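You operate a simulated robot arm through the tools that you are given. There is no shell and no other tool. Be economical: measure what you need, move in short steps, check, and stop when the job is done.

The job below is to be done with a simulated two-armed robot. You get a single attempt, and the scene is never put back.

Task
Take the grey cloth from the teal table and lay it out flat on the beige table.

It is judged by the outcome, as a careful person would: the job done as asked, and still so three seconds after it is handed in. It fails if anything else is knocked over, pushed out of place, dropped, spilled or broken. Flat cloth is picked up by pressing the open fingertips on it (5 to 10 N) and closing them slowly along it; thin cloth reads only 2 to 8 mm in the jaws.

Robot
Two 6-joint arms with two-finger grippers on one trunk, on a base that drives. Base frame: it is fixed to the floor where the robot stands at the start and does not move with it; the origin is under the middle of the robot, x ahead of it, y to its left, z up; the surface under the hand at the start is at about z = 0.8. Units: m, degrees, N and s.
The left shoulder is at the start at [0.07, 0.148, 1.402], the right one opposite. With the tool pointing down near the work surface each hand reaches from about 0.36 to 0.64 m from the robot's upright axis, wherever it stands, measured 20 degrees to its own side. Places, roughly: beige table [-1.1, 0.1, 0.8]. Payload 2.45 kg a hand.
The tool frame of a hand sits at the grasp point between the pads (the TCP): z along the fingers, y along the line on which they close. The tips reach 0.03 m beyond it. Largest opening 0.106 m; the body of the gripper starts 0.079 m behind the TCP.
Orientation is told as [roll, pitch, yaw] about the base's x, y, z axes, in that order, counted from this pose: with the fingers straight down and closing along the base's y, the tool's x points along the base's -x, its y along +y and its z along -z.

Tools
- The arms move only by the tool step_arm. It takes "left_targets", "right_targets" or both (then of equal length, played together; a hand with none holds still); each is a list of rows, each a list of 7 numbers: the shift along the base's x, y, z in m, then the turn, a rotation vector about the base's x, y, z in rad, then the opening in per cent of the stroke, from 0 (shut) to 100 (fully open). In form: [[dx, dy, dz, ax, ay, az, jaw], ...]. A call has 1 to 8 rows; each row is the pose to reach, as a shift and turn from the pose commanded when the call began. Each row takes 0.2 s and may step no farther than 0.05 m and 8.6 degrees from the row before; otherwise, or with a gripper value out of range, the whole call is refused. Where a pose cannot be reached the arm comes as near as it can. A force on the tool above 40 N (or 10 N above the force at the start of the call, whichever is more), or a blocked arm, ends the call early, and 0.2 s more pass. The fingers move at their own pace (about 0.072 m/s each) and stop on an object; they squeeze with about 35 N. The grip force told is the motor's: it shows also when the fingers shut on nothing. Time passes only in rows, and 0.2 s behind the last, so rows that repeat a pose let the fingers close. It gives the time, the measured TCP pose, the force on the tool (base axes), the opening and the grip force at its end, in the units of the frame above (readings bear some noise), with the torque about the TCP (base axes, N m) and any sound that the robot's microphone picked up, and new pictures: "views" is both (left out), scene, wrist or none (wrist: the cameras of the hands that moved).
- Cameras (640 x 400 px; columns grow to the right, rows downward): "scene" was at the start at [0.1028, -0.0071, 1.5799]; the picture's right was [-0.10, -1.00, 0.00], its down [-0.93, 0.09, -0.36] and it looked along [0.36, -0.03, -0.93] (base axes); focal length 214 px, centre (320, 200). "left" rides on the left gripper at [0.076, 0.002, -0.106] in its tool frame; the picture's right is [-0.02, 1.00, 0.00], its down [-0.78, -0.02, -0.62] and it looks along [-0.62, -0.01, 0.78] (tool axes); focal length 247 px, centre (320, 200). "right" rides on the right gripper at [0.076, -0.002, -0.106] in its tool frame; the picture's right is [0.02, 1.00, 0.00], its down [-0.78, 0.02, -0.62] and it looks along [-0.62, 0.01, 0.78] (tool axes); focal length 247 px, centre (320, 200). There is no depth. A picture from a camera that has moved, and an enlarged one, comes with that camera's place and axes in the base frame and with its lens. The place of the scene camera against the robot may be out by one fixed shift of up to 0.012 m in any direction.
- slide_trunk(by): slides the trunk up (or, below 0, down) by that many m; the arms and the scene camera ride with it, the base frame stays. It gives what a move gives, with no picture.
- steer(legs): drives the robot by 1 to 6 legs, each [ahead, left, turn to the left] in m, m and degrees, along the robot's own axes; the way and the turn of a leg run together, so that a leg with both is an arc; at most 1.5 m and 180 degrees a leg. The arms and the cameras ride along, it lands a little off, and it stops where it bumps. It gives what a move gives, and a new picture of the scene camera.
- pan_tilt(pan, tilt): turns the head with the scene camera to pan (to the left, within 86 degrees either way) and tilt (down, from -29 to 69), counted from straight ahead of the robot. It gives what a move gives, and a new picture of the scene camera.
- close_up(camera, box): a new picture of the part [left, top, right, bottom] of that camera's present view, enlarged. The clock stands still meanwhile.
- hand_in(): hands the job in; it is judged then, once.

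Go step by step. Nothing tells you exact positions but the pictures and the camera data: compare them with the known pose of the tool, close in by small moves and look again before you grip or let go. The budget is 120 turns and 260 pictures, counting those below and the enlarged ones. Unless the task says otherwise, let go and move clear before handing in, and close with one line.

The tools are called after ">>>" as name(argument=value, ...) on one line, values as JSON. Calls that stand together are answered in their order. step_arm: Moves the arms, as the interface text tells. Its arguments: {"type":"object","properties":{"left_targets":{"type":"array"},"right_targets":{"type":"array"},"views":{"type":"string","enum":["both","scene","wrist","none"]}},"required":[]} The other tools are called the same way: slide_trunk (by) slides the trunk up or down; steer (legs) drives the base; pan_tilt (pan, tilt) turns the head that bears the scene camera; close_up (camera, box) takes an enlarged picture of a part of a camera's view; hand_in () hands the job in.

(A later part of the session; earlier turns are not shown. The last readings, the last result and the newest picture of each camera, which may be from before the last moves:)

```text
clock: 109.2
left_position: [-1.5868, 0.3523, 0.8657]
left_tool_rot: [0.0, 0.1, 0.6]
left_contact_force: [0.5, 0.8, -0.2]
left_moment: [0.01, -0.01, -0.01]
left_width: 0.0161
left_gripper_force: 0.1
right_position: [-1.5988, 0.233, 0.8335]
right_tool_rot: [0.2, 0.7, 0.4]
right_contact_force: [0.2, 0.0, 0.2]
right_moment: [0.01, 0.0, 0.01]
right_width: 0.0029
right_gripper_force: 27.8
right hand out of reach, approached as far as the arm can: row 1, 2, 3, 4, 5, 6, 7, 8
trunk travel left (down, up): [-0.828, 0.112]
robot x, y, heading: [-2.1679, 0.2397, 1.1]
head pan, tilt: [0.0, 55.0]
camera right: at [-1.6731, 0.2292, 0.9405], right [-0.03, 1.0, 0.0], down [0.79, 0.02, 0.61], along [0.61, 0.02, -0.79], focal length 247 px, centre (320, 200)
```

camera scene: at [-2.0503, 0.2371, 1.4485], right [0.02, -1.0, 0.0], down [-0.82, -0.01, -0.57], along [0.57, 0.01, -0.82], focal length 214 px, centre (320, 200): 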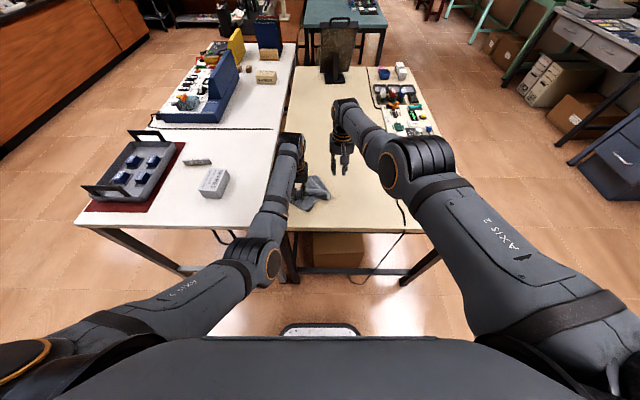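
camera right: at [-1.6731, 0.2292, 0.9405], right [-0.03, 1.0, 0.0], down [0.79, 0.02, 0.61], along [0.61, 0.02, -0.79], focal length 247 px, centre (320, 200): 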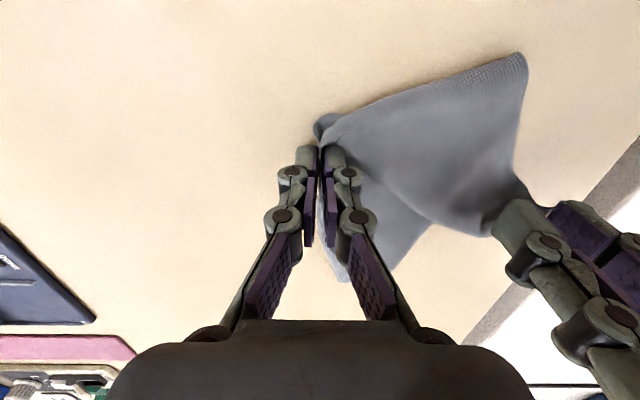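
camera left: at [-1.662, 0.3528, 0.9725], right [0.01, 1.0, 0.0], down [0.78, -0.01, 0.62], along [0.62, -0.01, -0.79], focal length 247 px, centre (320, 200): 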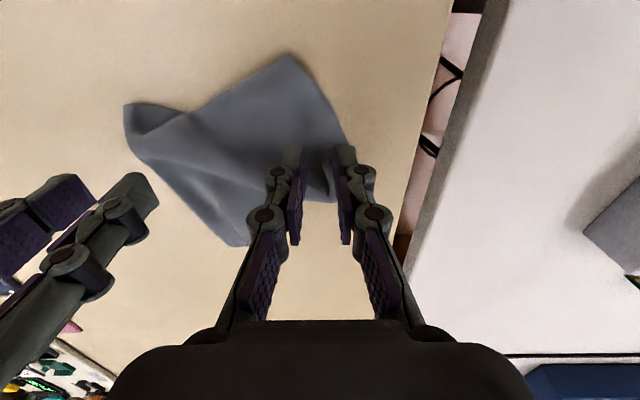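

The right jaw reads 3 mm, so it has the cloth. I lift with the trunk and look at how it hangs between the hands.

>>> slide_trunk(by=0.11)

>>> step_arm(left_targets=[[0, 0.0, 0.04, 0, 0, 0, 15], [0, 0.01, 0.08, 0, 0, 0, 15], [0, 0.02, 0.12, 0, 0, 0, 15]], right_targets=[[0.01, -0.0, 0.04, 0, 0, 0, 0], [0.02, -0.01, 0.08, 0, 0, 0, 0], [0.03, -0.03, 0.12, 0, 0, 0, 0]], views="both")

>>> close_up(camera="scene", box=[220, 80, 400, 220])

```text
clock: 110.7
left_position: [-1.5852, 0.3517, 0.9763]
left_tool_rot: [0.1, 0.2, 0.6]
left_contact_force: [-0.7, 0.3, -0.9]
left_moment: [0.04, -0.03, -0.03]
left_width: 0.0157
left_gripper_force: 0.0
right_position: [-1.5978, 0.2329, 0.9432]
right_tool_rot: [0.4, 0.8, 0.5]
right_contact_force: [0.9, 0.1, -0.6]
right_moment: [-0.03, 0.01, 0.0]
right_width: 0.0022
right_gripper_force: 28.0
trunk travel left (down, up): [-0.938, 0.002]
robot x, y, heading: [-2.1702, 0.2384, 0.9]
head pan, tilt: [0.0, 55.0]
```

```text
clock: 111.5
left_position: [-1.5819, 0.3697, 1.098]
left_tool_rot: [0.0, 0.2, 0.6]
left_contact_force: [-0.1, -1.2, 0.0]
left_moment: [0.02, 0.03, 0.0]
left_width: 0.016
left_gripper_force: 0.1
right_position: [-1.5387, 0.2121, 1.0559]
right_tool_rot: [0.2, 0.9, 0.3]
right_contact_force: [0.1, 0.8, -2.0]
right_moment: [-0.09, 0.02, -0.03]
right_width: 0.0057
right_gripper_force: 37.2
right hand out of reach, approached as far as the arm can: row 1, 2, 3
trunk travel left (down, up): [-0.938, 0.002]
robot x, y, heading: [-2.1728, 0.2386, 1.0]
head pan, tilt: [0.0, 55.0]
camera scene: at [-2.0496, 0.2372, 1.6584], right [0.02, -1.0, 0.0], down [-0.82, -0.01, -0.57], along [0.57, 0.01, -0.82], focal length 214 px, centre (320, 200)
camera right: at [-1.6133, 0.2095, 1.1638], right [-0.03, 1.0, 0.0], down [0.79, 0.02, 0.61], along [0.61, 0.02, -0.79], focal length 247 px, centre (320, 200)
camera left: at [-1.659, 0.3708, 1.2046], right [0.01, 1.0, 0.0], down [0.79, -0.01, 0.62], along [0.62, -0.01, -0.79], focal length 247 px, centre (320, 200)
```

scene: 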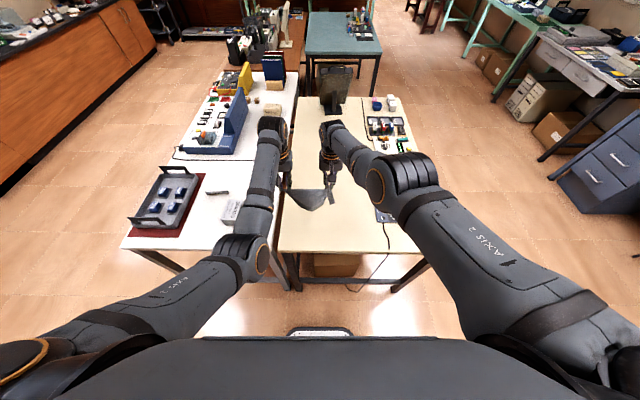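
right: 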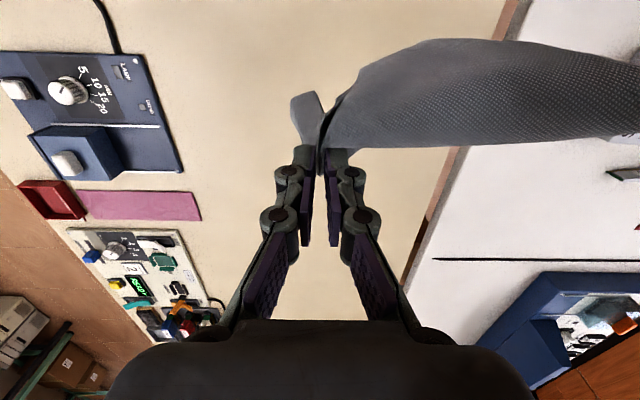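
left: 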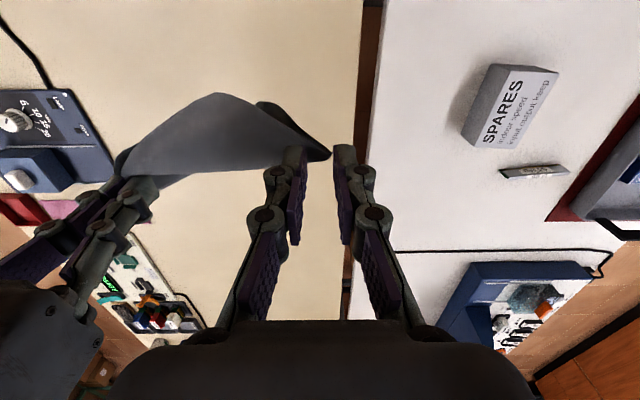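

```text
2.86 times, centred on (310, 150) of scene
camera zoom: at [-2.0496, 0.2372, 1.6584], right [0.02, -1.0, 0.0], down [-0.82, -0.01, -0.57], along [0.57, 0.01, -0.82], focal length 613 px, centre (349, 343)
```

zoom: 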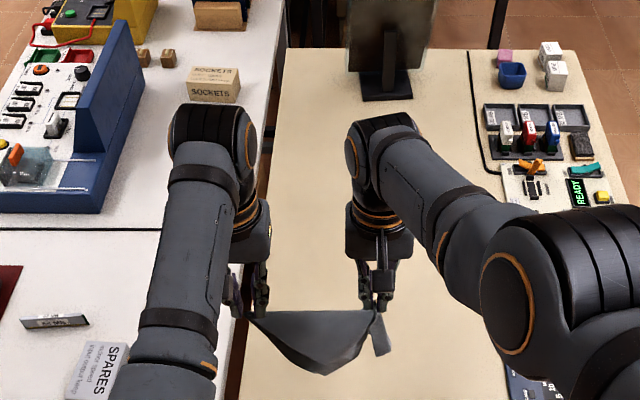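

Both ends are held, the right one firmly. I spread the hands to pull the cloth taut, which may also free it from the left fingertip.

>>> step_arm(left_targets=[[0, 0.015, 0, 0, 0, 0, 15], [0, 0.03, 0, 0, 0, 0, 15], [0, 0.045, 0, 0, 0, 0, 15], [0, 0.06, 0, 0, 0, 0, 15], [0, 0.07, 0, 0, 0, 0, 15]], right_targets=[[0, -0.015, 0.0, 0, 0, 0, 0], [0, -0.03, 0.0, 0, 0, 0, 0], [0, -0.05, 0.0, 0, 0, 0, 0], [0, -0.07, 0.0, 0, 0, 0, 0], [0, -0.09, 0.0, 0, 0, 0, 0]], views="none")

>>> close_up(camera="scene", box=[220, 80, 400, 220])

>>> close_up(camera="left", box=[0, 0, 640, 400])

```text
clock: 112.7
left_position: [-1.5861, 0.4424, 1.0951]
left_tool_rot: [0.1, 0.3, 0.6]
left_contact_force: [-0.1, 0.7, 0.1]
left_moment: [0.01, -0.04, -0.03]
left_width: 0.0162
left_gripper_force: 0.0
right_position: [-1.5187, 0.1266, 1.0477]
right_tool_rot: [0.2, 0.7, 0.4]
right_contact_force: [0.4, 0.0, -1.2]
right_moment: [-0.02, 0.11, 0.0]
right_width: 0.0059
right_gripper_force: 37.8
right hand out of reach, approached as far as the arm can: row 1, 2, 3, 4, 5
trunk travel left (down, up): [-0.938, 0.002]
robot x, y, heading: [-2.166, 0.2361, 1.0]
head pan, tilt: [0.0, 55.0]
```

```text
2.86 times, centred on (310, 150) of scene
camera zoom: at [-2.0499, 0.238, 1.6585], right [0.02, -1.0, 0.0], down [-0.82, -0.01, -0.57], along [0.57, 0.01, -0.82], focal length 613 px, centre (349, 343)
```

zoom: 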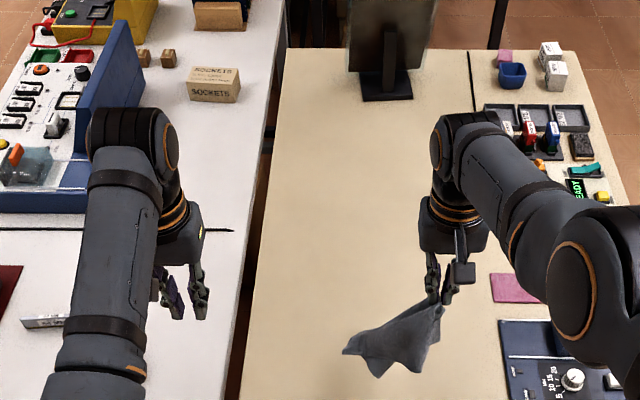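

```text
1.00 times, centred on (320, 200) of left (not enlarged: the box is as wide or as high as the picture)
camera zoom: at [-1.6617, 0.4443, 1.2025], right [0.01, 1.0, 0.0], down [0.79, -0.01, 0.62], along [0.62, -0.01, -0.79], focal length 247 px, centre (320, 200)
```

zoom: 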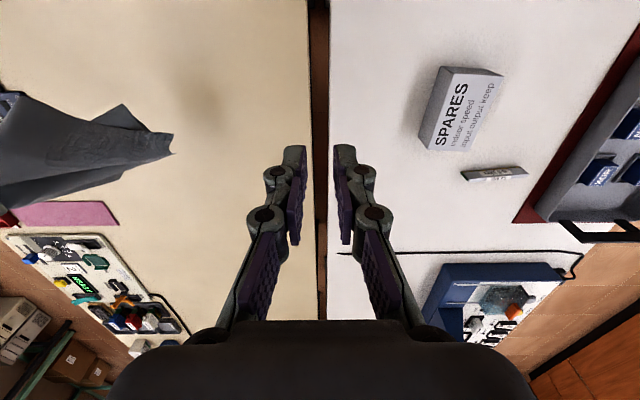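

The left hand is free and the right holds the cloth firmly. Now I let it settle and see how it hangs.

>>> step_arm(right_targets=[[0, 0, 0.0, 0, 0, 0, 0], [0, 0, 0, 0, 0, 0, 0], [0, 0, 0, 0, 0, 0, 0], [0, 0, 0, 0, 0, 0, 0]], views="wrist")

>>> close_up(camera="scene", box=[280, 120, 400, 220])

```text
clock: 113.7
left_position: [-1.5861, 0.4433, 1.0957]
left_tool_rot: [0.1, 0.1, 0.6]
left_contact_force: [-0.1, -0.3, -0.5]
left_moment: [0.0, 0.03, 0.01]
left_width: 0.0157
left_gripper_force: 0.0
right_position: [-1.5188, 0.1261, 1.0476]
right_tool_rot: [0.1, 0.7, 0.4]
right_contact_force: [-0.4, -0.9, 2.6]
right_moment: [0.02, 0.0, 0.03]
right_width: 0.0016
right_gripper_force: 34.6
trunk travel left (down, up): [-0.938, 0.002]
robot x, y, heading: [-2.1656, 0.2379, 1.0]
head pan, tilt: [0.0, 55.0]
camera right: at [-1.5939, 0.1227, 1.1553], right [-0.03, 1.0, 0.0], down [0.79, 0.02, 0.61], along [0.61, 0.02, -0.79], focal length 247 px, centre (320, 200)
```

right: 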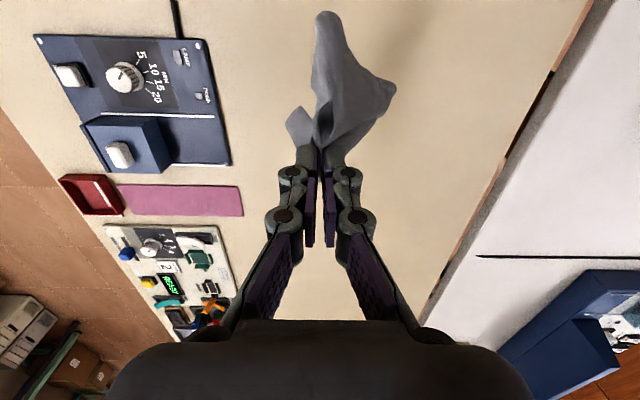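

```text
4.00 times, centred on (340, 170) of scene
camera zoom: at [-2.0502, 0.2382, 1.6585], right [0.02, -1.0, 0.0], down [-0.82, -0.01, -0.57], along [0.57, 0.01, -0.82], focal length 858 px, centre (240, 320)
```

zoom: 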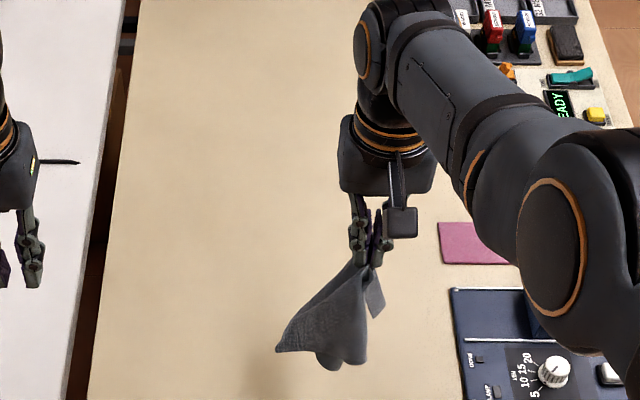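

Held near a corner with the rest hanging. I shift the base left, then lower the right hand while sweeping it right (−y), so the cloth trails out over the free area.

>>> steer(legs=[[0.0, 0.07, 0]])

>>> slide_trunk(by=-0.08)

>>> step_arm(right_targets=[[0, -0.01, -0.02, 0, 0, 0, 0], [0, -0.03, -0.035, 0, 0, 0, 0], [0, -0.05, -0.05, 0, 0, 0, 0], [0, -0.07, -0.065, 0, 0, 0, 0], [0, -0.09, -0.08, 0, 0, 0, 0], [0, -0.11, -0.092, 0, 0, 0, 0], [0, -0.125, -0.102, 0, 0, 0, 0], [0, -0.13, -0.108, 0, 0, 0, 0]], views="both")

>>> close_up(camera="scene", box=[280, 120, 400, 220])

```text
clock: 114.7
left_position: [-1.5864, 0.502, 1.0974]
left_tool_rot: [0.5, 0.1, 0.5]
left_contact_force: [0.0, -1.2, 0.6]
left_moment: [0.12, 0.02, 0.03]
left_width: 0.0159
left_gripper_force: 0.0
right_position: [-1.5205, 0.1861, 1.0468]
right_tool_rot: [0.6, 0.8, 0.3]
right_contact_force: [-2.6, -2.6, -1.8]
right_moment: [0.19, -0.2, 0.02]
right_width: 0.0
right_gripper_force: 28.3
trunk travel left (down, up): [-0.938, 0.002]
robot x, y, heading: [-2.1702, 0.3046, 0.7]
head pan, tilt: [0.0, 55.0]
camera scene: at [-2.0512, 0.2937, 1.6585], right [0.02, -1.0, -0.01], down [-0.82, -0.01, -0.57], along [0.57, 0.02, -0.82], focal length 214 px, centre (320, 200)
```

scene: 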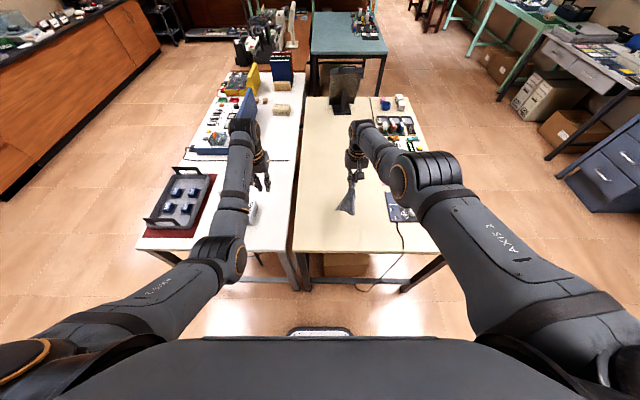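

```text
clock: 115.8
left_position: [-1.5865, 0.5091, 1.0169]
left_tool_rot: [0.0, 0.1, 0.4]
left_contact_force: [0.7, -0.3, -0.3]
left_moment: [-0.01, 0.0, -0.04]
left_width: 0.0158
left_gripper_force: 0.1
right_position: [-1.5222, 0.1924, 0.9688]
right_tool_rot: [0.1, 0.7, 0.3]
right_contact_force: [2.2, -1.3, -0.5]
right_moment: [0.22, -0.01, 0.03]
right_width: 0.0035
right_gripper_force: 38.5
trunk travel left (down, up): [-0.858, 0.082]
robot x, y, heading: [-2.172, 0.306, 1.0]
head pan, tilt: [0.0, 55.0]
```

```text
clock: 117.6
left_position: [-1.5862, 0.5093, 1.0152]
left_tool_rot: [-0.1, 0.1, 0.4]
left_contact_force: [-0.1, -0.8, -0.4]
left_moment: [0.0, 0.01, -0.01]
left_width: 0.0157
left_gripper_force: 0.0
right_position: [-1.548, 0.0723, 0.882]
right_tool_rot: [0.2, 0.8, 0.4]
right_contact_force: [0.0, -0.5, -0.9]
right_moment: [0.05, -0.01, 0.01]
right_width: 0.0038
right_gripper_force: 29.4
right hand out of reach, approached as far as the arm can: row 1, 2, 3, 4, 5, 6, 7, 8
trunk travel left (down, up): [-0.858, 0.082]
robot x, y, heading: [-2.1703, 0.3043, 0.9]
head pan, tilt: [0.0, 55.0]
camera scene: at [-2.0512, 0.3047, 1.5785], right [0.02, -1.0, 0.0], down [-0.82, -0.01, -0.57], along [0.57, 0.01, -0.82], focal length 214 px, centre (320, 200)
camera right: at [-1.6224, 0.0694, 0.9891], right [-0.03, 1.0, 0.0], down [0.79, 0.02, 0.61], along [0.61, 0.02, -0.79], focal length 247 px, centre (320, 200)
```

scene: 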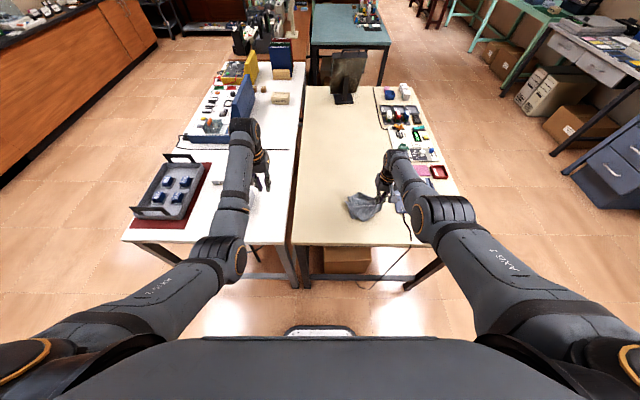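
right: 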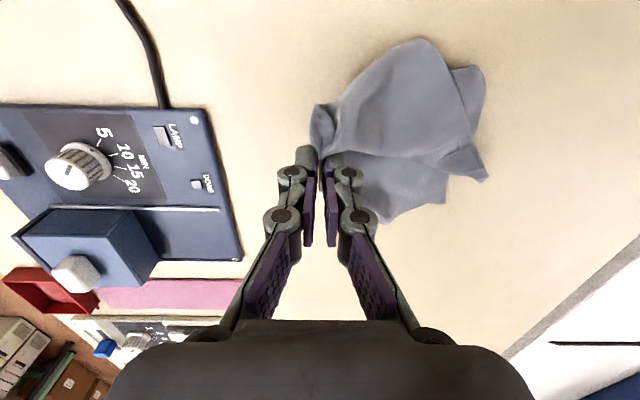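

```text
4.00 times, centred on (340, 170) of scene
camera zoom: at [-2.0512, 0.3047, 1.5785], right [0.02, -1.0, 0.0], down [-0.82, -0.01, -0.57], along [0.57, 0.01, -0.82], focal length 858 px, centre (240, 320)
```

zoom: 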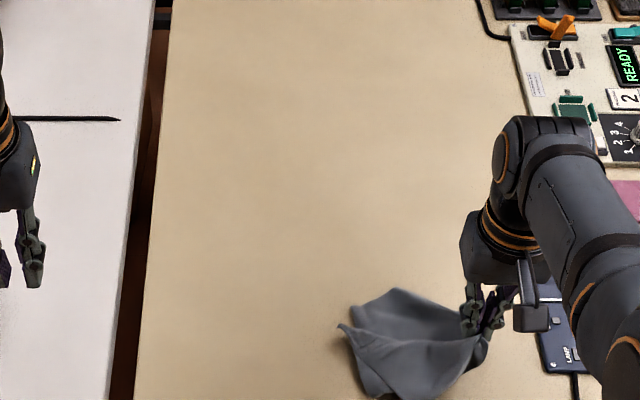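

The cloth lies spread to the left of the right hand, with a clear free corner at (−1.51, 0.22), but the left hand would need to cross over. I repeat the trailing move so the base ends up farther right and forward.

>>> slide_trunk(by=0.08)

>>> step_arm(right_targets=[[-0.005, 0.02, 0, 0, 0, 0, 0], [-0.01, 0.04, 0, 0, 0, 0, 0], [-0.015, 0.06, 0, 0, 0, 0, 0], [-0.02, 0.08, 0, 0, 0, 0, 0], [-0.02, 0.1, 0, 0, 0, 0, 0], [-0.02, 0.12, 0, 0, 0, 0, 0]], views="none")

>>> steer(legs=[[0.04, -0.05, 0]])

>>> slide_trunk(by=-0.05)

>>> steer(legs=[[0.0, -0.08, 0]])

>>> close_up(camera="right", box=[0, 0, 640, 400])

```text
clock: 118.8
left_position: [-1.5858, 0.5101, 1.0967]
left_tool_rot: [0.0, 0.1, 0.5]
left_contact_force: [-0.5, 0.1, 0.5]
left_moment: [0.0, 0.02, 0.01]
left_width: 0.0162
left_gripper_force: 0.0
right_position: [-1.5476, 0.0728, 0.9616]
right_tool_rot: [0.0, 0.8, 0.3]
right_contact_force: [-0.7, -0.8, 1.2]
right_moment: [0.02, 0.06, 0.02]
right_width: 0.0032
right_gripper_force: 38.7
trunk travel left (down, up): [-0.938, 0.002]
robot x, y, heading: [-2.1686, 0.3039, 0.9]
head pan, tilt: [0.0, 55.0]
```

```text
clock: 120.2
left_position: [-1.586, 0.5113, 1.0958]
left_tool_rot: [-0.1, 0.0, 0.5]
left_contact_force: [-0.2, 0.6, 0.9]
left_moment: [-0.01, 0.0, -0.02]
left_width: 0.016
left_gripper_force: 0.1
right_position: [-1.5683, 0.1959, 0.9603]
right_tool_rot: [0.1, 0.8, 0.3]
right_contact_force: [0.5, -0.7, -1.3]
right_moment: [0.0, 0.06, -0.01]
right_width: 0.001
right_gripper_force: 27.1
trunk travel left (down, up): [-0.938, 0.002]
robot x, y, heading: [-2.1696, 0.2994, 1.0]
head pan, tilt: [0.0, 55.0]
```

```text
clock: 121.2
left_position: [-1.5515, 0.4683, 1.0986]
left_tool_rot: [-0.3, -0.1, 0.7]
left_contact_force: [-1.0, 0.6, 0.5]
left_moment: [-0.04, -0.04, -0.03]
left_width: 0.016
left_gripper_force: 0.1
right_position: [-1.5334, 0.1537, 0.9638]
right_tool_rot: [-0.1, 0.6, 0.5]
right_contact_force: [-0.4, 0.5, 3.5]
right_moment: [0.23, -0.03, -0.02]
right_width: 0.0
right_gripper_force: 25.5
trunk travel left (down, up): [-0.938, 0.002]
robot x, y, heading: [-2.131, 0.2596, 1.3]
head pan, tilt: [0.0, 55.0]
camera scene: at [-2.0189, 0.2662, 1.6592], right [0.02, -1.0, 0.01], down [-0.82, -0.02, -0.58], along [0.58, 0.01, -0.82], focal length 214 px, centre (320, 200)
```

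scene: 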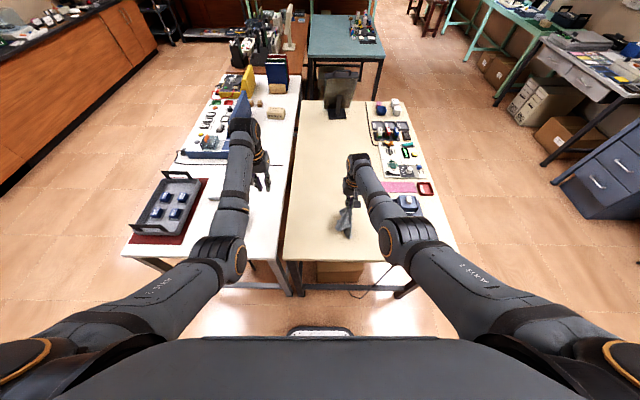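

```text
clock: 122.1
left_position: [-1.5456, 0.4615, 1.0454]
left_tool_rot: [0.1, 0.3, 0.7]
left_contact_force: [0.2, -0.8, -1.3]
left_moment: [0.01, 0.02, 0.02]
left_width: 0.0161
left_gripper_force: 0.1
right_position: [-1.528, 0.1468, 0.909]
right_tool_rot: [0.4, 0.8, 0.4]
right_contact_force: [0.5, 0.4, -1.2]
right_moment: [0.03, 0.0, -0.01]
right_width: 0.004
right_gripper_force: 29.9
trunk travel left (down, up): [-0.888, 0.052]
robot x, y, heading: [-2.1316, 0.2546, 0.8]
head pan, tilt: [0.0, 55.0]
```

```text
clock: 123.2
left_position: [-1.5458, 0.3921, 1.045]
left_tool_rot: [-0.1, 0.2, 0.9]
left_contact_force: [0.0, 0.9, 1.0]
left_moment: [-0.01, -0.05, -0.01]
left_width: 0.0159
left_gripper_force: 0.0
right_position: [-1.5258, 0.0762, 0.9112]
right_tool_rot: [0.0, 0.8, 0.6]
right_contact_force: [-0.5, 1.8, -0.3]
right_moment: [-0.03, 0.03, 0.0]
right_width: 0.006
right_gripper_force: 32.8
trunk travel left (down, up): [-0.888, 0.052]
robot x, y, heading: [-2.1282, 0.182, 1.4]
head pan, tilt: [0.0, 55.0]
camera scene: at [-2.0095, 0.1876, 1.6085], right [0.02, -1.0, 0.0], down [-0.82, -0.02, -0.57], along [0.57, 0.01, -0.82], focal length 214 px, centre (320, 200)
```

scene: 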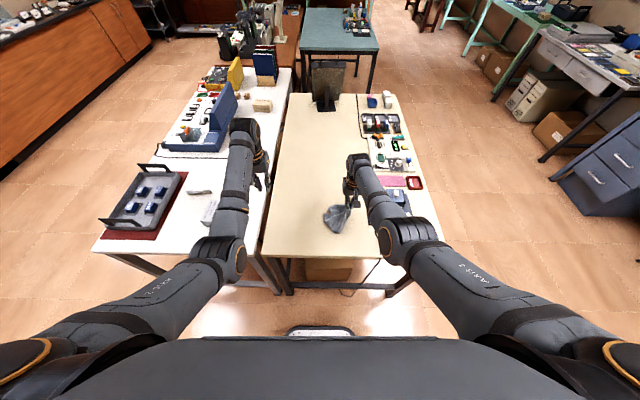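

```text
1.00 times, centred on (320, 200) of right (not enlarged: the box is as wide or as high as the picture)
camera zoom: at [-1.6011, 0.0731, 1.0188], right [-0.03, 1.0, 0.0], down [0.79, 0.02, 0.61], along [0.61, 0.02, -0.79], focal length 247 px, centre (320, 200)
```

zoom: 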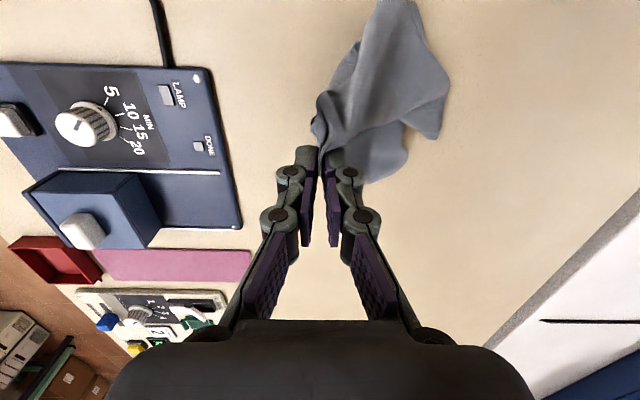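

I lower the right a bit more and bring the left hand nearer for a good view of the trailing corners.

>>> slide_trunk(by=-0.04)

>>> step_arm(left_targets=[[0, -0.02, -0.02, 0, 0, 0, 25], [0, -0.05, -0.04, 0, 0, 0, 30], [0, -0.08, -0.05, 0, 0, 0, 30], [0, -0.11, -0.05, 0, 0, 0, 30]], right_targets=[[0, 0, 0, 0, 0, 0, 0], [0, -0.01, 0, 0, 0, 0, 0], [0.0, -0.02, 0, 0, 0, 0, 0], [0.0, -0.025, -0.005, 0, 0, 0, 0]], views="wrist")

```text
clock: 124.0
left_position: [-1.546, 0.386, 1.0065]
left_tool_rot: [0.1, 0.1, 0.8]
left_contact_force: [-0.4, -0.1, 1.7]
left_moment: [0.04, -0.01, 0.0]
left_width: 0.0158
left_gripper_force: 0.1
right_position: [-1.5264, 0.0725, 0.8712]
right_tool_rot: [0.3, 0.7, 0.5]
right_contact_force: [-1.2, 0.1, 4.0]
right_moment: [0.05, -0.08, 0.05]
right_width: 0.0001
right_gripper_force: 30.8
trunk travel left (down, up): [-0.848, 0.092]
robot x, y, heading: [-2.13, 0.178, 1.4]
head pan, tilt: [0.0, 55.0]
```

```text
clock: 125.0
left_position: [-1.5435, 0.276, 0.9538]
left_tool_rot: [0.1, 0.3, 0.7]
left_contact_force: [0.1, 0.4, 0.8]
left_moment: [0.03, -0.01, 0.01]
left_width: 0.0317
left_gripper_force: 0.0
right_position: [-1.5264, 0.0504, 0.8656]
right_tool_rot: [0.4, 0.8, 0.5]
right_contact_force: [0.1, -4.0, 1.7]
right_moment: [0.3, 0.03, -0.04]
right_width: 0.0022
right_gripper_force: 36.4
trunk travel left (down, up): [-0.848, 0.092]
robot x, y, heading: [-2.129, 0.1813, 1.1]
head pan, tilt: [0.0, 55.0]
camera right: at [-1.6009, 0.0445, 0.9727], right [-0.03, 1.0, 0.01], down [0.79, 0.02, 0.61], along [0.61, 0.02, -0.79], focal length 247 px, centre (320, 200)
camera left: at [-1.6203, 0.2776, 1.0615], right [0.01, 1.0, 0.0], down [0.79, -0.01, 0.62], along [0.62, 0.0, -0.79], focal length 247 px, centre (320, 200)
```

right: 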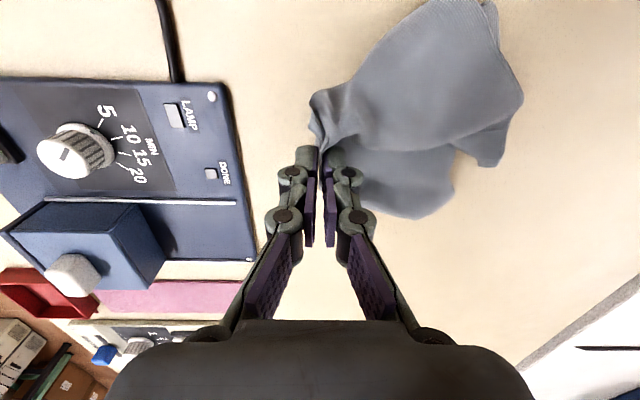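
left: 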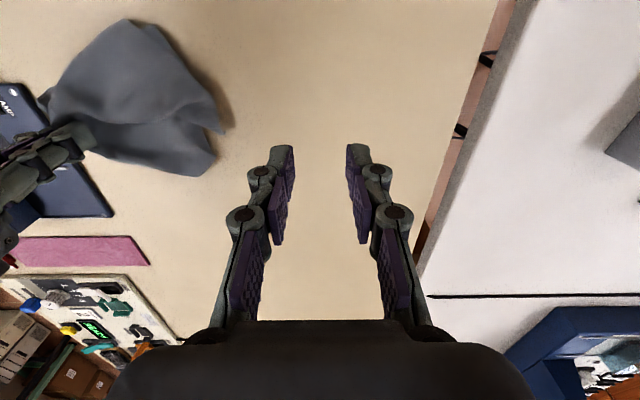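

Zooming in on the trailing side to pick out a real corner.

>>> close_up(camera="left", box=[30, 10, 270, 190])

>>> close_up(camera="right", box=[290, 0, 550, 230])

```text
2.22 times, centred on (150, 100) of left
camera zoom: at [-1.6203, 0.2776, 1.0615], right [0.01, 1.0, 0.0], down [0.79, -0.01, 0.62], along [0.62, 0.0, -0.79], focal length 549 px, centre (698, 422)
```

zoom: 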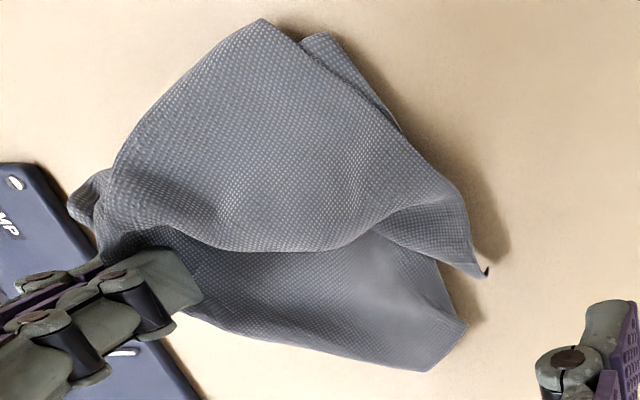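

```text
1.74 times, centred on (420, 115) of right
camera zoom: at [-1.6009, 0.0445, 0.9727], right [-0.03, 1.0, 0.01], down [0.79, 0.02, 0.61], along [0.61, 0.02, -0.79], focal length 430 px, centre (146, 348)
```

zoom: 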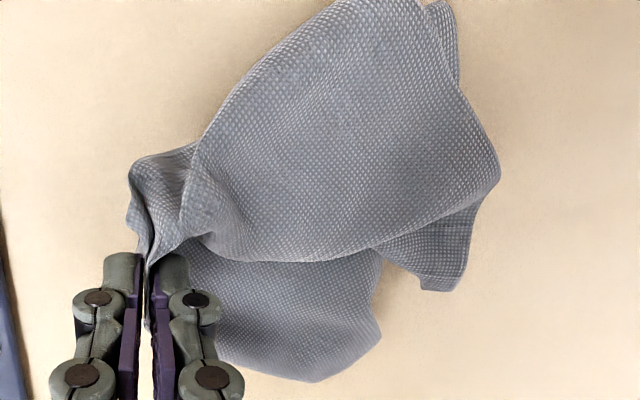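

A sharp true corner lies at about (−1.513, 0.174). I move the left hand over it.

>>> step_arm(left_targets=[[0.01, -0.03, -0.02, 0, 0, 0, 30], [0.02, -0.06, -0.03, 0, 0, 0, 30], [0.03, -0.09, -0.04, 0, 0, 0, 30], [0.03, -0.106, -0.06, 0, 0, 0, 30], [0.03, -0.106, -0.09, 0, 0, 0, 30]], views="wrist")

```text
clock: 126.2
left_position: [-1.5381, 0.1932, 0.8954]
left_tool_rot: [0.0, 0.0, 0.8]
left_contact_force: [0.9, 0.6, -1.5]
left_moment: [0.0, 0.05, -0.03]
left_width: 0.0318
left_gripper_force: 0.0
left hand out of reach, approached as far as the arm can: row 3, 4, 5
right_position: [-1.527, 0.0493, 0.866]
right_tool_rot: [0.3, 0.8, 0.5]
right_contact_force: [-3.6, 0.5, 3.6]
right_moment: [-0.03, -0.19, 0.02]
right_width: 0.0001
right_gripper_force: 26.2
trunk travel left (down, up): [-0.848, 0.092]
robot x, y, heading: [-2.1269, 0.1794, 1.3]
head pan, tilt: [0.0, 55.0]
camera left: at [-1.6155, 0.1933, 1.0027], right [0.01, 1.0, 0.0], down [0.78, -0.01, 0.62], along [0.62, 0.0, -0.79], focal length 247 px, centre (320, 200)
```

left: 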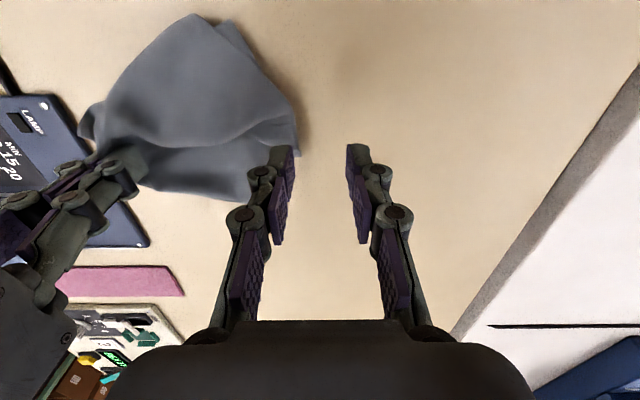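

Slightly out of reach. I draw the cloth 5 cm toward me with the right hand, so its corner comes within the left's reach.

>>> step_arm(left_targets=[[0, 0.005, 0.01, 0, 0, 0, 30], [0, 0.01, 0.01, 0, 0, 0, 30], [-0.01, 0.01, 0.01, 0, 0, 0, 30], [-0.02, 0.01, 0.01, 0, 0, 0, 30], [-0.02, 0.01, 0.01, 0, 0, 0, 30]], right_targets=[[-0.012, 0.005, 0, 0, 0, 0, 0], [-0.025, 0.01, 0, 0, 0, 0, 0], [-0.037, 0.01, 0, 0, 0, 0, 0], [-0.05, 0.01, 0, 0, 0, 0, 0], [-0.055, 0.01, 0, 0, 0, 0, 0]], views="wrist")

```text
clock: 127.6
left_position: [-1.5443, 0.2488, 0.9116]
left_tool_rot: [2.7, -1.4, 2.9]
left_contact_force: [-0.1, -0.1, 0.1]
left_moment: [0.0, -0.01, -0.02]
left_width: 0.0318
left_gripper_force: 0.0
right_position: [-1.5809, 0.0589, 0.8682]
right_tool_rot: [0.4, 0.7, 0.6]
right_contact_force: [-0.4, 0.0, -0.8]
right_moment: [0.0, 0.07, 0.0]
right_width: 0.0065
right_gripper_force: 32.8
trunk travel left (down, up): [-0.848, 0.092]
robot x, y, heading: [-2.1295, 0.1827, 1.1]
head pan, tilt: [0.0, 55.0]
stopped in row 5 (left hand): the arm was blocked; the commanded pose is now the measured one
camera right: at [-1.6557, 0.0545, 0.9743], right [-0.03, 1.0, 0.01], down [0.79, 0.02, 0.61], along [0.61, 0.02, -0.79], focal length 247 px, centre (320, 200)
camera left: at [-1.6223, 0.2411, 1.0159], right [-0.03, 1.0, 0.05], down [0.77, -0.01, 0.64], along [0.64, 0.06, -0.77], focal length 247 px, centre (320, 200)
```

right: 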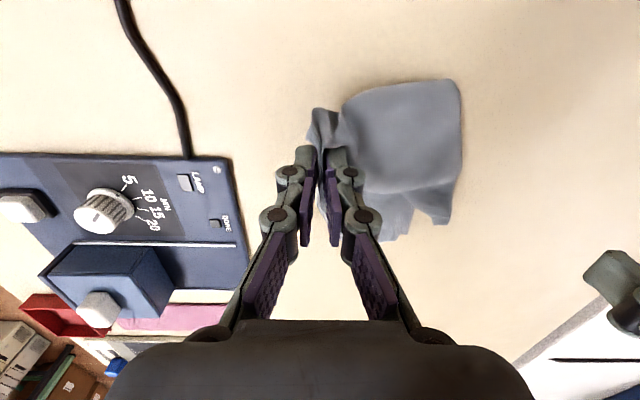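
left: 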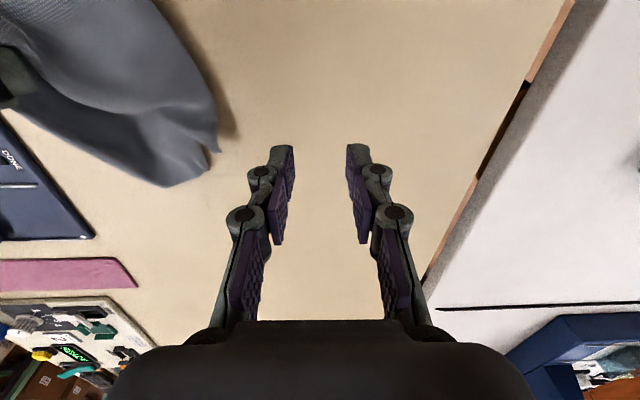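

The left arm dislikes working near the centre line. I repeat the lift-swing-trail once more so the base sits 10 cm farther right with the cloth corner in the left hand's natural zone.

>>> slide_trunk(by=0.08)

>>> step_arm(left_targets=[[0, 0.03, 0.0, -0.02, 0.01, -0.01, 30], [0, 0.06, 0.0, -0.04, 0.02, -0.03, 30], [0, 0.09, 0.0, -0.048, 0.024, -0.05, 30], [0, 0.11, 0.0, -0.048, 0.024, -0.05, 30], [0, 0.11, 0.0, -0.048, 0.024, -0.05, 30]], right_targets=[[0.0, 0.02, 0, 0, 0, 0, 0], [0.0, 0.04, 0, 0, 0, 0, 0], [0.0, 0.06, 0, 0, 0, 0, 0], [0.0, 0.08, 0, 0, 0, 0, 0], [0.0, 0.1, 0, 0, 0, 0, 0]], views="none")

>>> steer(legs=[[0.0, -0.03, 0]])

>>> slide_trunk(by=-0.05)

>>> steer(legs=[[0.0, -0.07, 0]])

>>> slide_trunk(by=-0.03)

>>> close_up(camera="left", box=[0, 0, 640, 400])

>>> close_up(camera="right", box=[0, 0, 640, 400])

```text
clock: 128.8
left_position: [-1.545, 0.2486, 0.991]
left_tool_rot: [2.7, -1.2, 2.9]
left_contact_force: [-0.5, 0.0, -0.9]
left_moment: [0.0, 0.01, -0.01]
left_width: 0.0321
left_gripper_force: 0.0
right_position: [-1.5821, 0.0584, 0.9473]
right_tool_rot: [0.2, 0.8, 0.6]
right_contact_force: [0.1, 1.2, -1.3]
right_moment: [0.02, 0.02, -0.01]
right_width: 0.005
right_gripper_force: 41.0
trunk travel left (down, up): [-0.928, 0.012]
robot x, y, heading: [-2.1309, 0.1789, 1.2]
head pan, tilt: [0.0, 55.0]
```

```text
clock: 130.2
left_position: [-1.546, 0.3517, 0.9901]
left_tool_rot: [-0.3, 0.2, -0.3]
left_contact_force: [0.5, 0.1, -0.3]
left_moment: [-0.06, -0.01, -0.02]
left_width: 0.0316
left_gripper_force: 0.0
right_position: [-1.5724, 0.1176, 0.9424]
right_tool_rot: [-2.7, 0.7, -1.3]
right_contact_force: [-1.6, -0.1, 0.9]
right_moment: [-0.08, 0.08, 0.02]
right_width: 0.0031
right_gripper_force: 37.7
trunk travel left (down, up): [-0.928, 0.012]
robot x, y, heading: [-2.1248, 0.1823, 1.3]
head pan, tilt: [0.0, 55.0]
stopped in row 5 (right hand): the arm was blocked; the commanded pose is now the measured one
```

```text
clock: 131.0
left_position: [-1.5442, 0.3284, 0.9887]
left_tool_rot: [-0.6, 0.2, -0.1]
left_contact_force: [0.3, 0.1, 0.0]
left_moment: [-0.1, -0.03, -0.01]
left_width: 0.032
left_gripper_force: 0.0
right_position: [-1.5724, 0.0936, 0.9407]
right_tool_rot: [-2.8, 0.6, -1.3]
right_contact_force: [0.8, 0.6, -1.8]
right_moment: [-0.08, -0.01, 0.01]
right_width: 0.001
right_gripper_force: 27.3
trunk travel left (down, up): [-0.928, 0.012]
robot x, y, heading: [-2.1283, 0.152, 1.1]
head pan, tilt: [0.0, 55.0]
camera scene: at [-2.0095, 0.1611, 1.6485], right [0.02, -1.0, 0.01], down [-0.82, -0.02, -0.57], along [0.57, 0.01, -0.82], focal length 214 px, centre (320, 200)
```

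scene: 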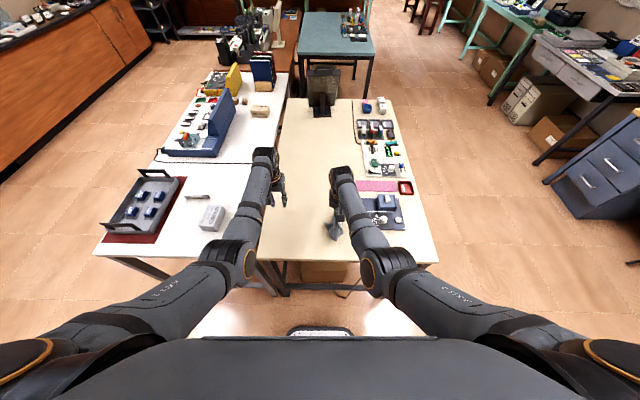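

```text
clock: 131.9
left_position: [-1.5445, 0.3205, 0.9399]
left_tool_rot: [-0.2, 0.2, -0.2]
left_contact_force: [-0.3, 0.5, -0.2]
left_moment: [0.0, 0.03, 0.06]
left_width: 0.0318
left_gripper_force: 0.2
right_position: [-1.5718, 0.0866, 0.8898]
right_tool_rot: [-2.6, 0.6, -1.2]
right_contact_force: [-0.9, -3.7, 1.0]
right_moment: [0.2, -0.04, 0.0]
right_width: 0.0004
right_gripper_force: 29.8
trunk travel left (down, up): [-0.878, 0.062]
robot x, y, heading: [-2.129, 0.1483, 1.4]
head pan, tilt: [0.0, 55.0]
```

```text
clock: 132.9
left_position: [-1.5428, 0.26, 0.9385]
left_tool_rot: [-0.5, 0.3, -0.1]
left_contact_force: [-0.9, 0.3, -0.6]
left_moment: [-0.05, 0.0, -0.02]
left_width: 0.0319
left_gripper_force: 0.2
right_position: [-1.5701, 0.0242, 0.8907]
right_tool_rot: [-2.7, 0.8, -1.2]
right_contact_force: [0.6, 2.5, -1.3]
right_moment: [0.07, -0.01, 0.0]
right_width: 0.0012
right_gripper_force: 27.8
trunk travel left (down, up): [-0.878, 0.062]
robot x, y, heading: [-2.1269, 0.0858, 1.4]
head pan, tilt: [0.0, 55.0]
camera scene: at [-2.0072, 0.0901, 1.5985], right [0.02, -1.0, 0.0], down [-0.82, -0.02, -0.57], along [0.57, 0.01, -0.82], focal length 214 px, centre (320, 200)
```

scene: 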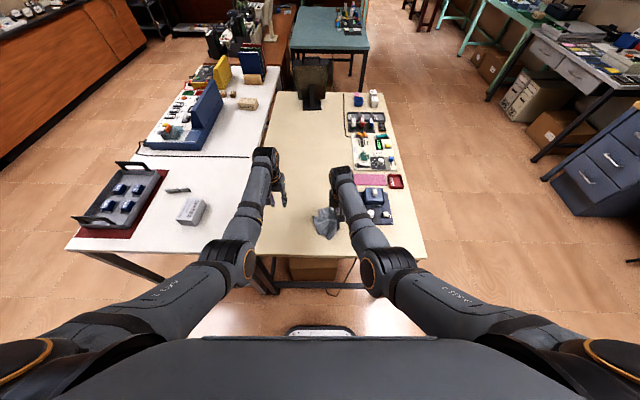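

```text
clock: 133.7
left_position: [-1.5434, 0.2562, 0.9098]
left_tool_rot: [-0.3, 0.2, -0.1]
left_contact_force: [0.2, -0.4, -0.1]
left_moment: [0.02, -0.02, 0.01]
left_width: 0.0317
left_gripper_force: 0.2
right_position: [-1.5702, 0.0194, 0.8607]
right_tool_rot: [-2.6, 0.7, -1.2]
right_contact_force: [0.3, 0.5, 0.8]
right_moment: [-0.06, -0.01, -0.01]
right_width: 0.0018
right_gripper_force: 27.6
trunk travel left (down, up): [-0.848, 0.092]
robot x, y, heading: [-2.1265, 0.0812, 1.2]
head pan, tilt: [0.0, 55.0]
```

```text
1.00 times, centred on (320, 200) of left (not enlarged: the box is as wide or as high as the picture)
camera zoom: at [-1.62, 0.2572, 1.0166], right [0.02, 1.0, 0.0], down [0.79, -0.01, 0.62], along [0.62, -0.02, -0.79], focal length 247 px, centre (320, 200)
```

zoom: 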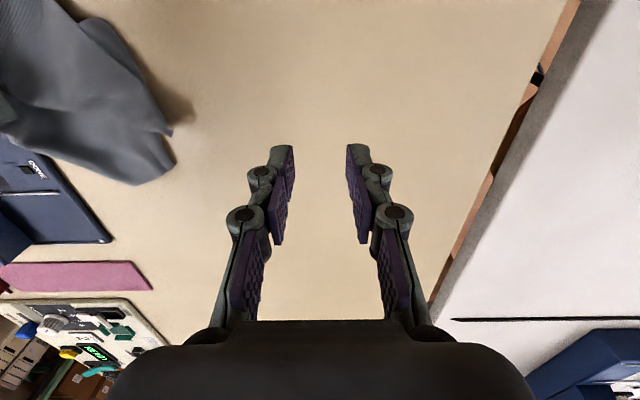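

```text
1.00 times, centred on (320, 200) of right (not enlarged: the box is as wide or as high as the picture)
camera zoom: at [-1.6447, 0.023, 0.9674], right [0.0, 1.0, -0.04], down [0.79, 0.03, 0.61], along [0.61, -0.03, -0.79], focal length 247 px, centre (320, 200)
```

zoom: 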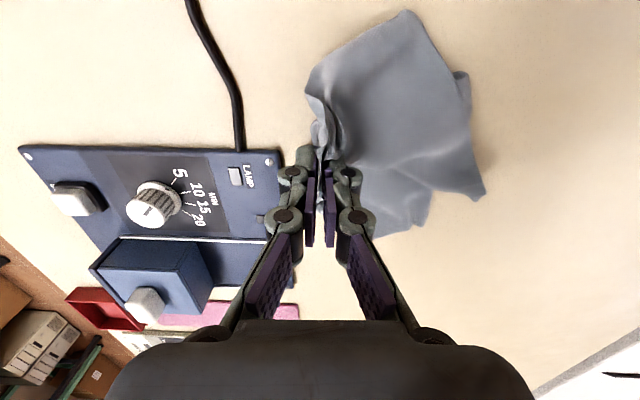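

The sharp corner is at about (−1.545, 0.132), slightly raised. I bring the left hand over it.

>>> step_arm(left_targets=[[0, -0.03, 0, 0, 0, 0, 30], [0, -0.06, 0, 0, 0, 0, 30], [0, -0.09, -0.01, 0, 0, 0, 30], [0, -0.11, -0.02, 0, 0, 0, 30], [0, -0.112, -0.045, 0, 0, 0, 30]], views="wrist")

```text
clock: 134.9
left_position: [-1.5432, 0.1423, 0.8656]
left_tool_rot: [-0.3, 0.2, 0.1]
left_contact_force: [-0.4, -0.2, 0.2]
left_moment: [-0.03, 0.0, -0.02]
left_width: 0.0319
left_gripper_force: 0.1
right_position: [-1.5706, 0.0214, 0.8606]
right_tool_rot: [-2.6, 0.7, -1.1]
right_contact_force: [0.8, 0.0, -0.6]
right_moment: [-0.02, -0.03, 0.04]
right_width: 0.0028
right_gripper_force: 28.7
trunk travel left (down, up): [-0.848, 0.092]
robot x, y, heading: [-2.1287, 0.0808, 1.3]
head pan, tilt: [0.0, 55.0]
camera left: at [-1.6186, 0.1466, 0.9724], right [0.02, 1.0, -0.01], down [0.79, -0.01, 0.62], along [0.62, -0.02, -0.79], focal length 247 px, centre (320, 200)
```

left: 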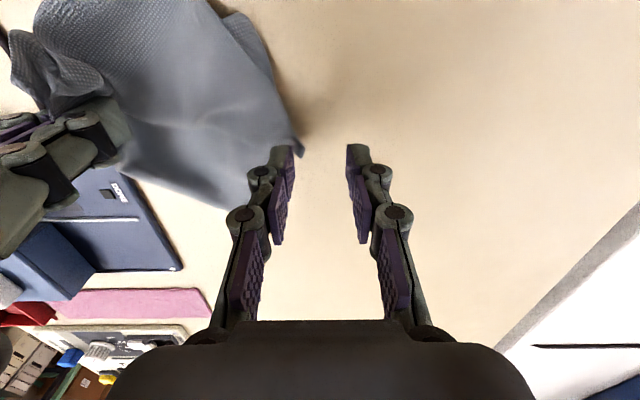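

The tip is right beside the inner finger. I narrow the jaw, nudge the hand 1.4 cm right and slightly forward, and lower.

>>> step_arm(left_targets=[[0.006, -0.005, 0, 0, 0, 0, 24], [0.01, -0.012, 0, 0, 0, 0, 20], [0.01, -0.015, -0.012, 0, 0, 0, 20], [0.01, -0.015, -0.02, 0, 0, 0, 20]], views="none")

>>> close_up(camera="left", box=[160, 60, 440, 260])

```text
clock: 135.9
left_position: [-1.5417, 0.1362, 0.8576]
left_tool_rot: [-0.3, 0.2, 0.0]
left_contact_force: [0.6, 0.4, -1.3]
left_moment: [0.02, 0.01, -0.01]
left_width: 0.021
left_gripper_force: 0.0
left hand out of reach, approached as far as the arm can: row 2, 3, 4
right_position: [-1.5703, 0.0208, 0.8601]
right_tool_rot: [-2.6, 0.6, -1.1]
right_contact_force: [-2.4, -0.1, 3.3]
right_moment: [-0.12, -0.19, -0.01]
right_width: 0.0002
right_gripper_force: 26.4
trunk travel left (down, up): [-0.848, 0.092]
robot x, y, heading: [-2.1261, 0.0869, 1.3]
head pan, tilt: [0.0, 55.0]
```

```text
2.00 times, centred on (300, 160) of left
camera zoom: at [-1.6185, 0.1389, 0.9646], right [0.02, 1.0, 0.0], down [0.79, -0.01, 0.62], along [0.62, -0.02, -0.79], focal length 494 px, centre (360, 280)
```

zoom: 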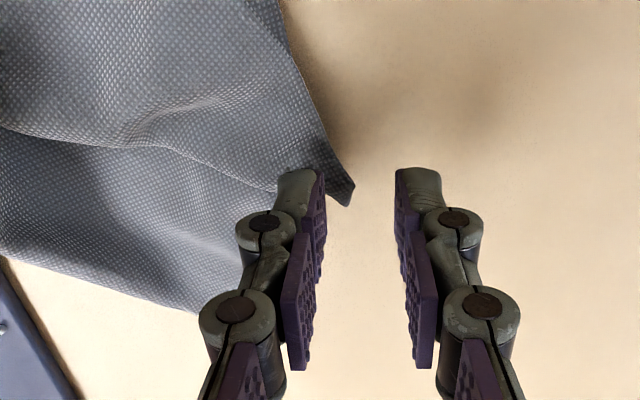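

The corner tip is now between the left fingers. I lower with the trunk to the table and close.

>>> slide_trunk(by=-0.024)

>>> step_arm(left_targets=[[0, 0, 0, 0, 0, 0, 17], [0, 0, 0, 0, 0, 0, 13], [0, 0, 0, 0, 0, 0, 9], [0, 0, 0, 0, 0, 0, 5], [0, 0, 0, 0, 0, 0, 0], [0, 0, 0, 0, 0, 0, 0]], views="none")

>>> close_up(camera="left", box=[160, 60, 440, 260])

```text
clock: 136.6
left_position: [-1.5418, 0.1363, 0.8339]
left_tool_rot: [-0.2, 0.2, 0.0]
left_contact_force: [1.1, 0.2, 1.2]
left_moment: [-0.01, -0.01, 0.0]
left_width: 0.0212
left_gripper_force: 0.1
right_position: [-1.5715, 0.0208, 0.8365]
right_tool_rot: [-2.5, 0.5, -1.2]
right_contact_force: [0.1, 0.6, 0.8]
right_moment: [-0.01, 0.01, -0.03]
right_width: 0.0057
right_gripper_force: 32.6
trunk travel left (down, up): [-0.824, 0.116]
robot x, y, heading: [-2.128, 0.0855, 1.2]
head pan, tilt: [0.0, 55.0]
```

```text
clock: 138.0
left_position: [-1.5422, 0.1363, 0.834]
left_tool_rot: [-0.4, 0.1, 0.0]
left_contact_force: [-0.7, 0.6, -0.3]
left_moment: [0.01, 0.0, 0.0]
left_width: 0.0
left_gripper_force: 28.7
right_position: [-1.5699, 0.0208, 0.8373]
right_tool_rot: [-2.5, 0.8, -1.2]
right_contact_force: [-1.3, 1.4, 2.9]
right_moment: [-0.09, -0.15, 0.03]
right_width: 0.0
right_gripper_force: 24.4
trunk travel left (down, up): [-0.824, 0.116]
robot x, y, heading: [-2.127, 0.081, 1.4]
head pan, tilt: [0.0, 55.0]
```

```text
2.00 times, centred on (300, 160) of left
camera zoom: at [-1.6188, 0.1392, 0.9408], right [0.02, 1.0, 0.0], down [0.79, -0.01, 0.62], along [0.62, -0.02, -0.79], focal length 494 px, centre (360, 280)
```

zoom: 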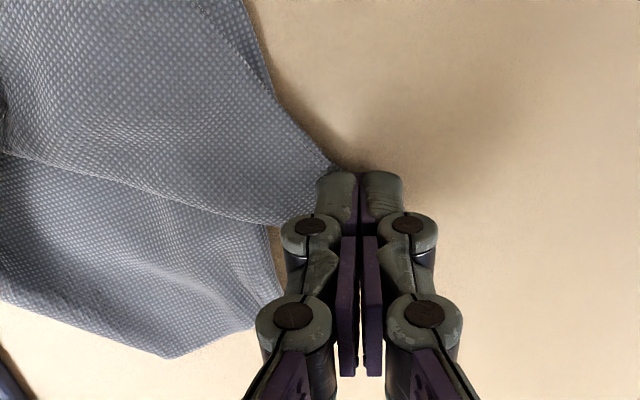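

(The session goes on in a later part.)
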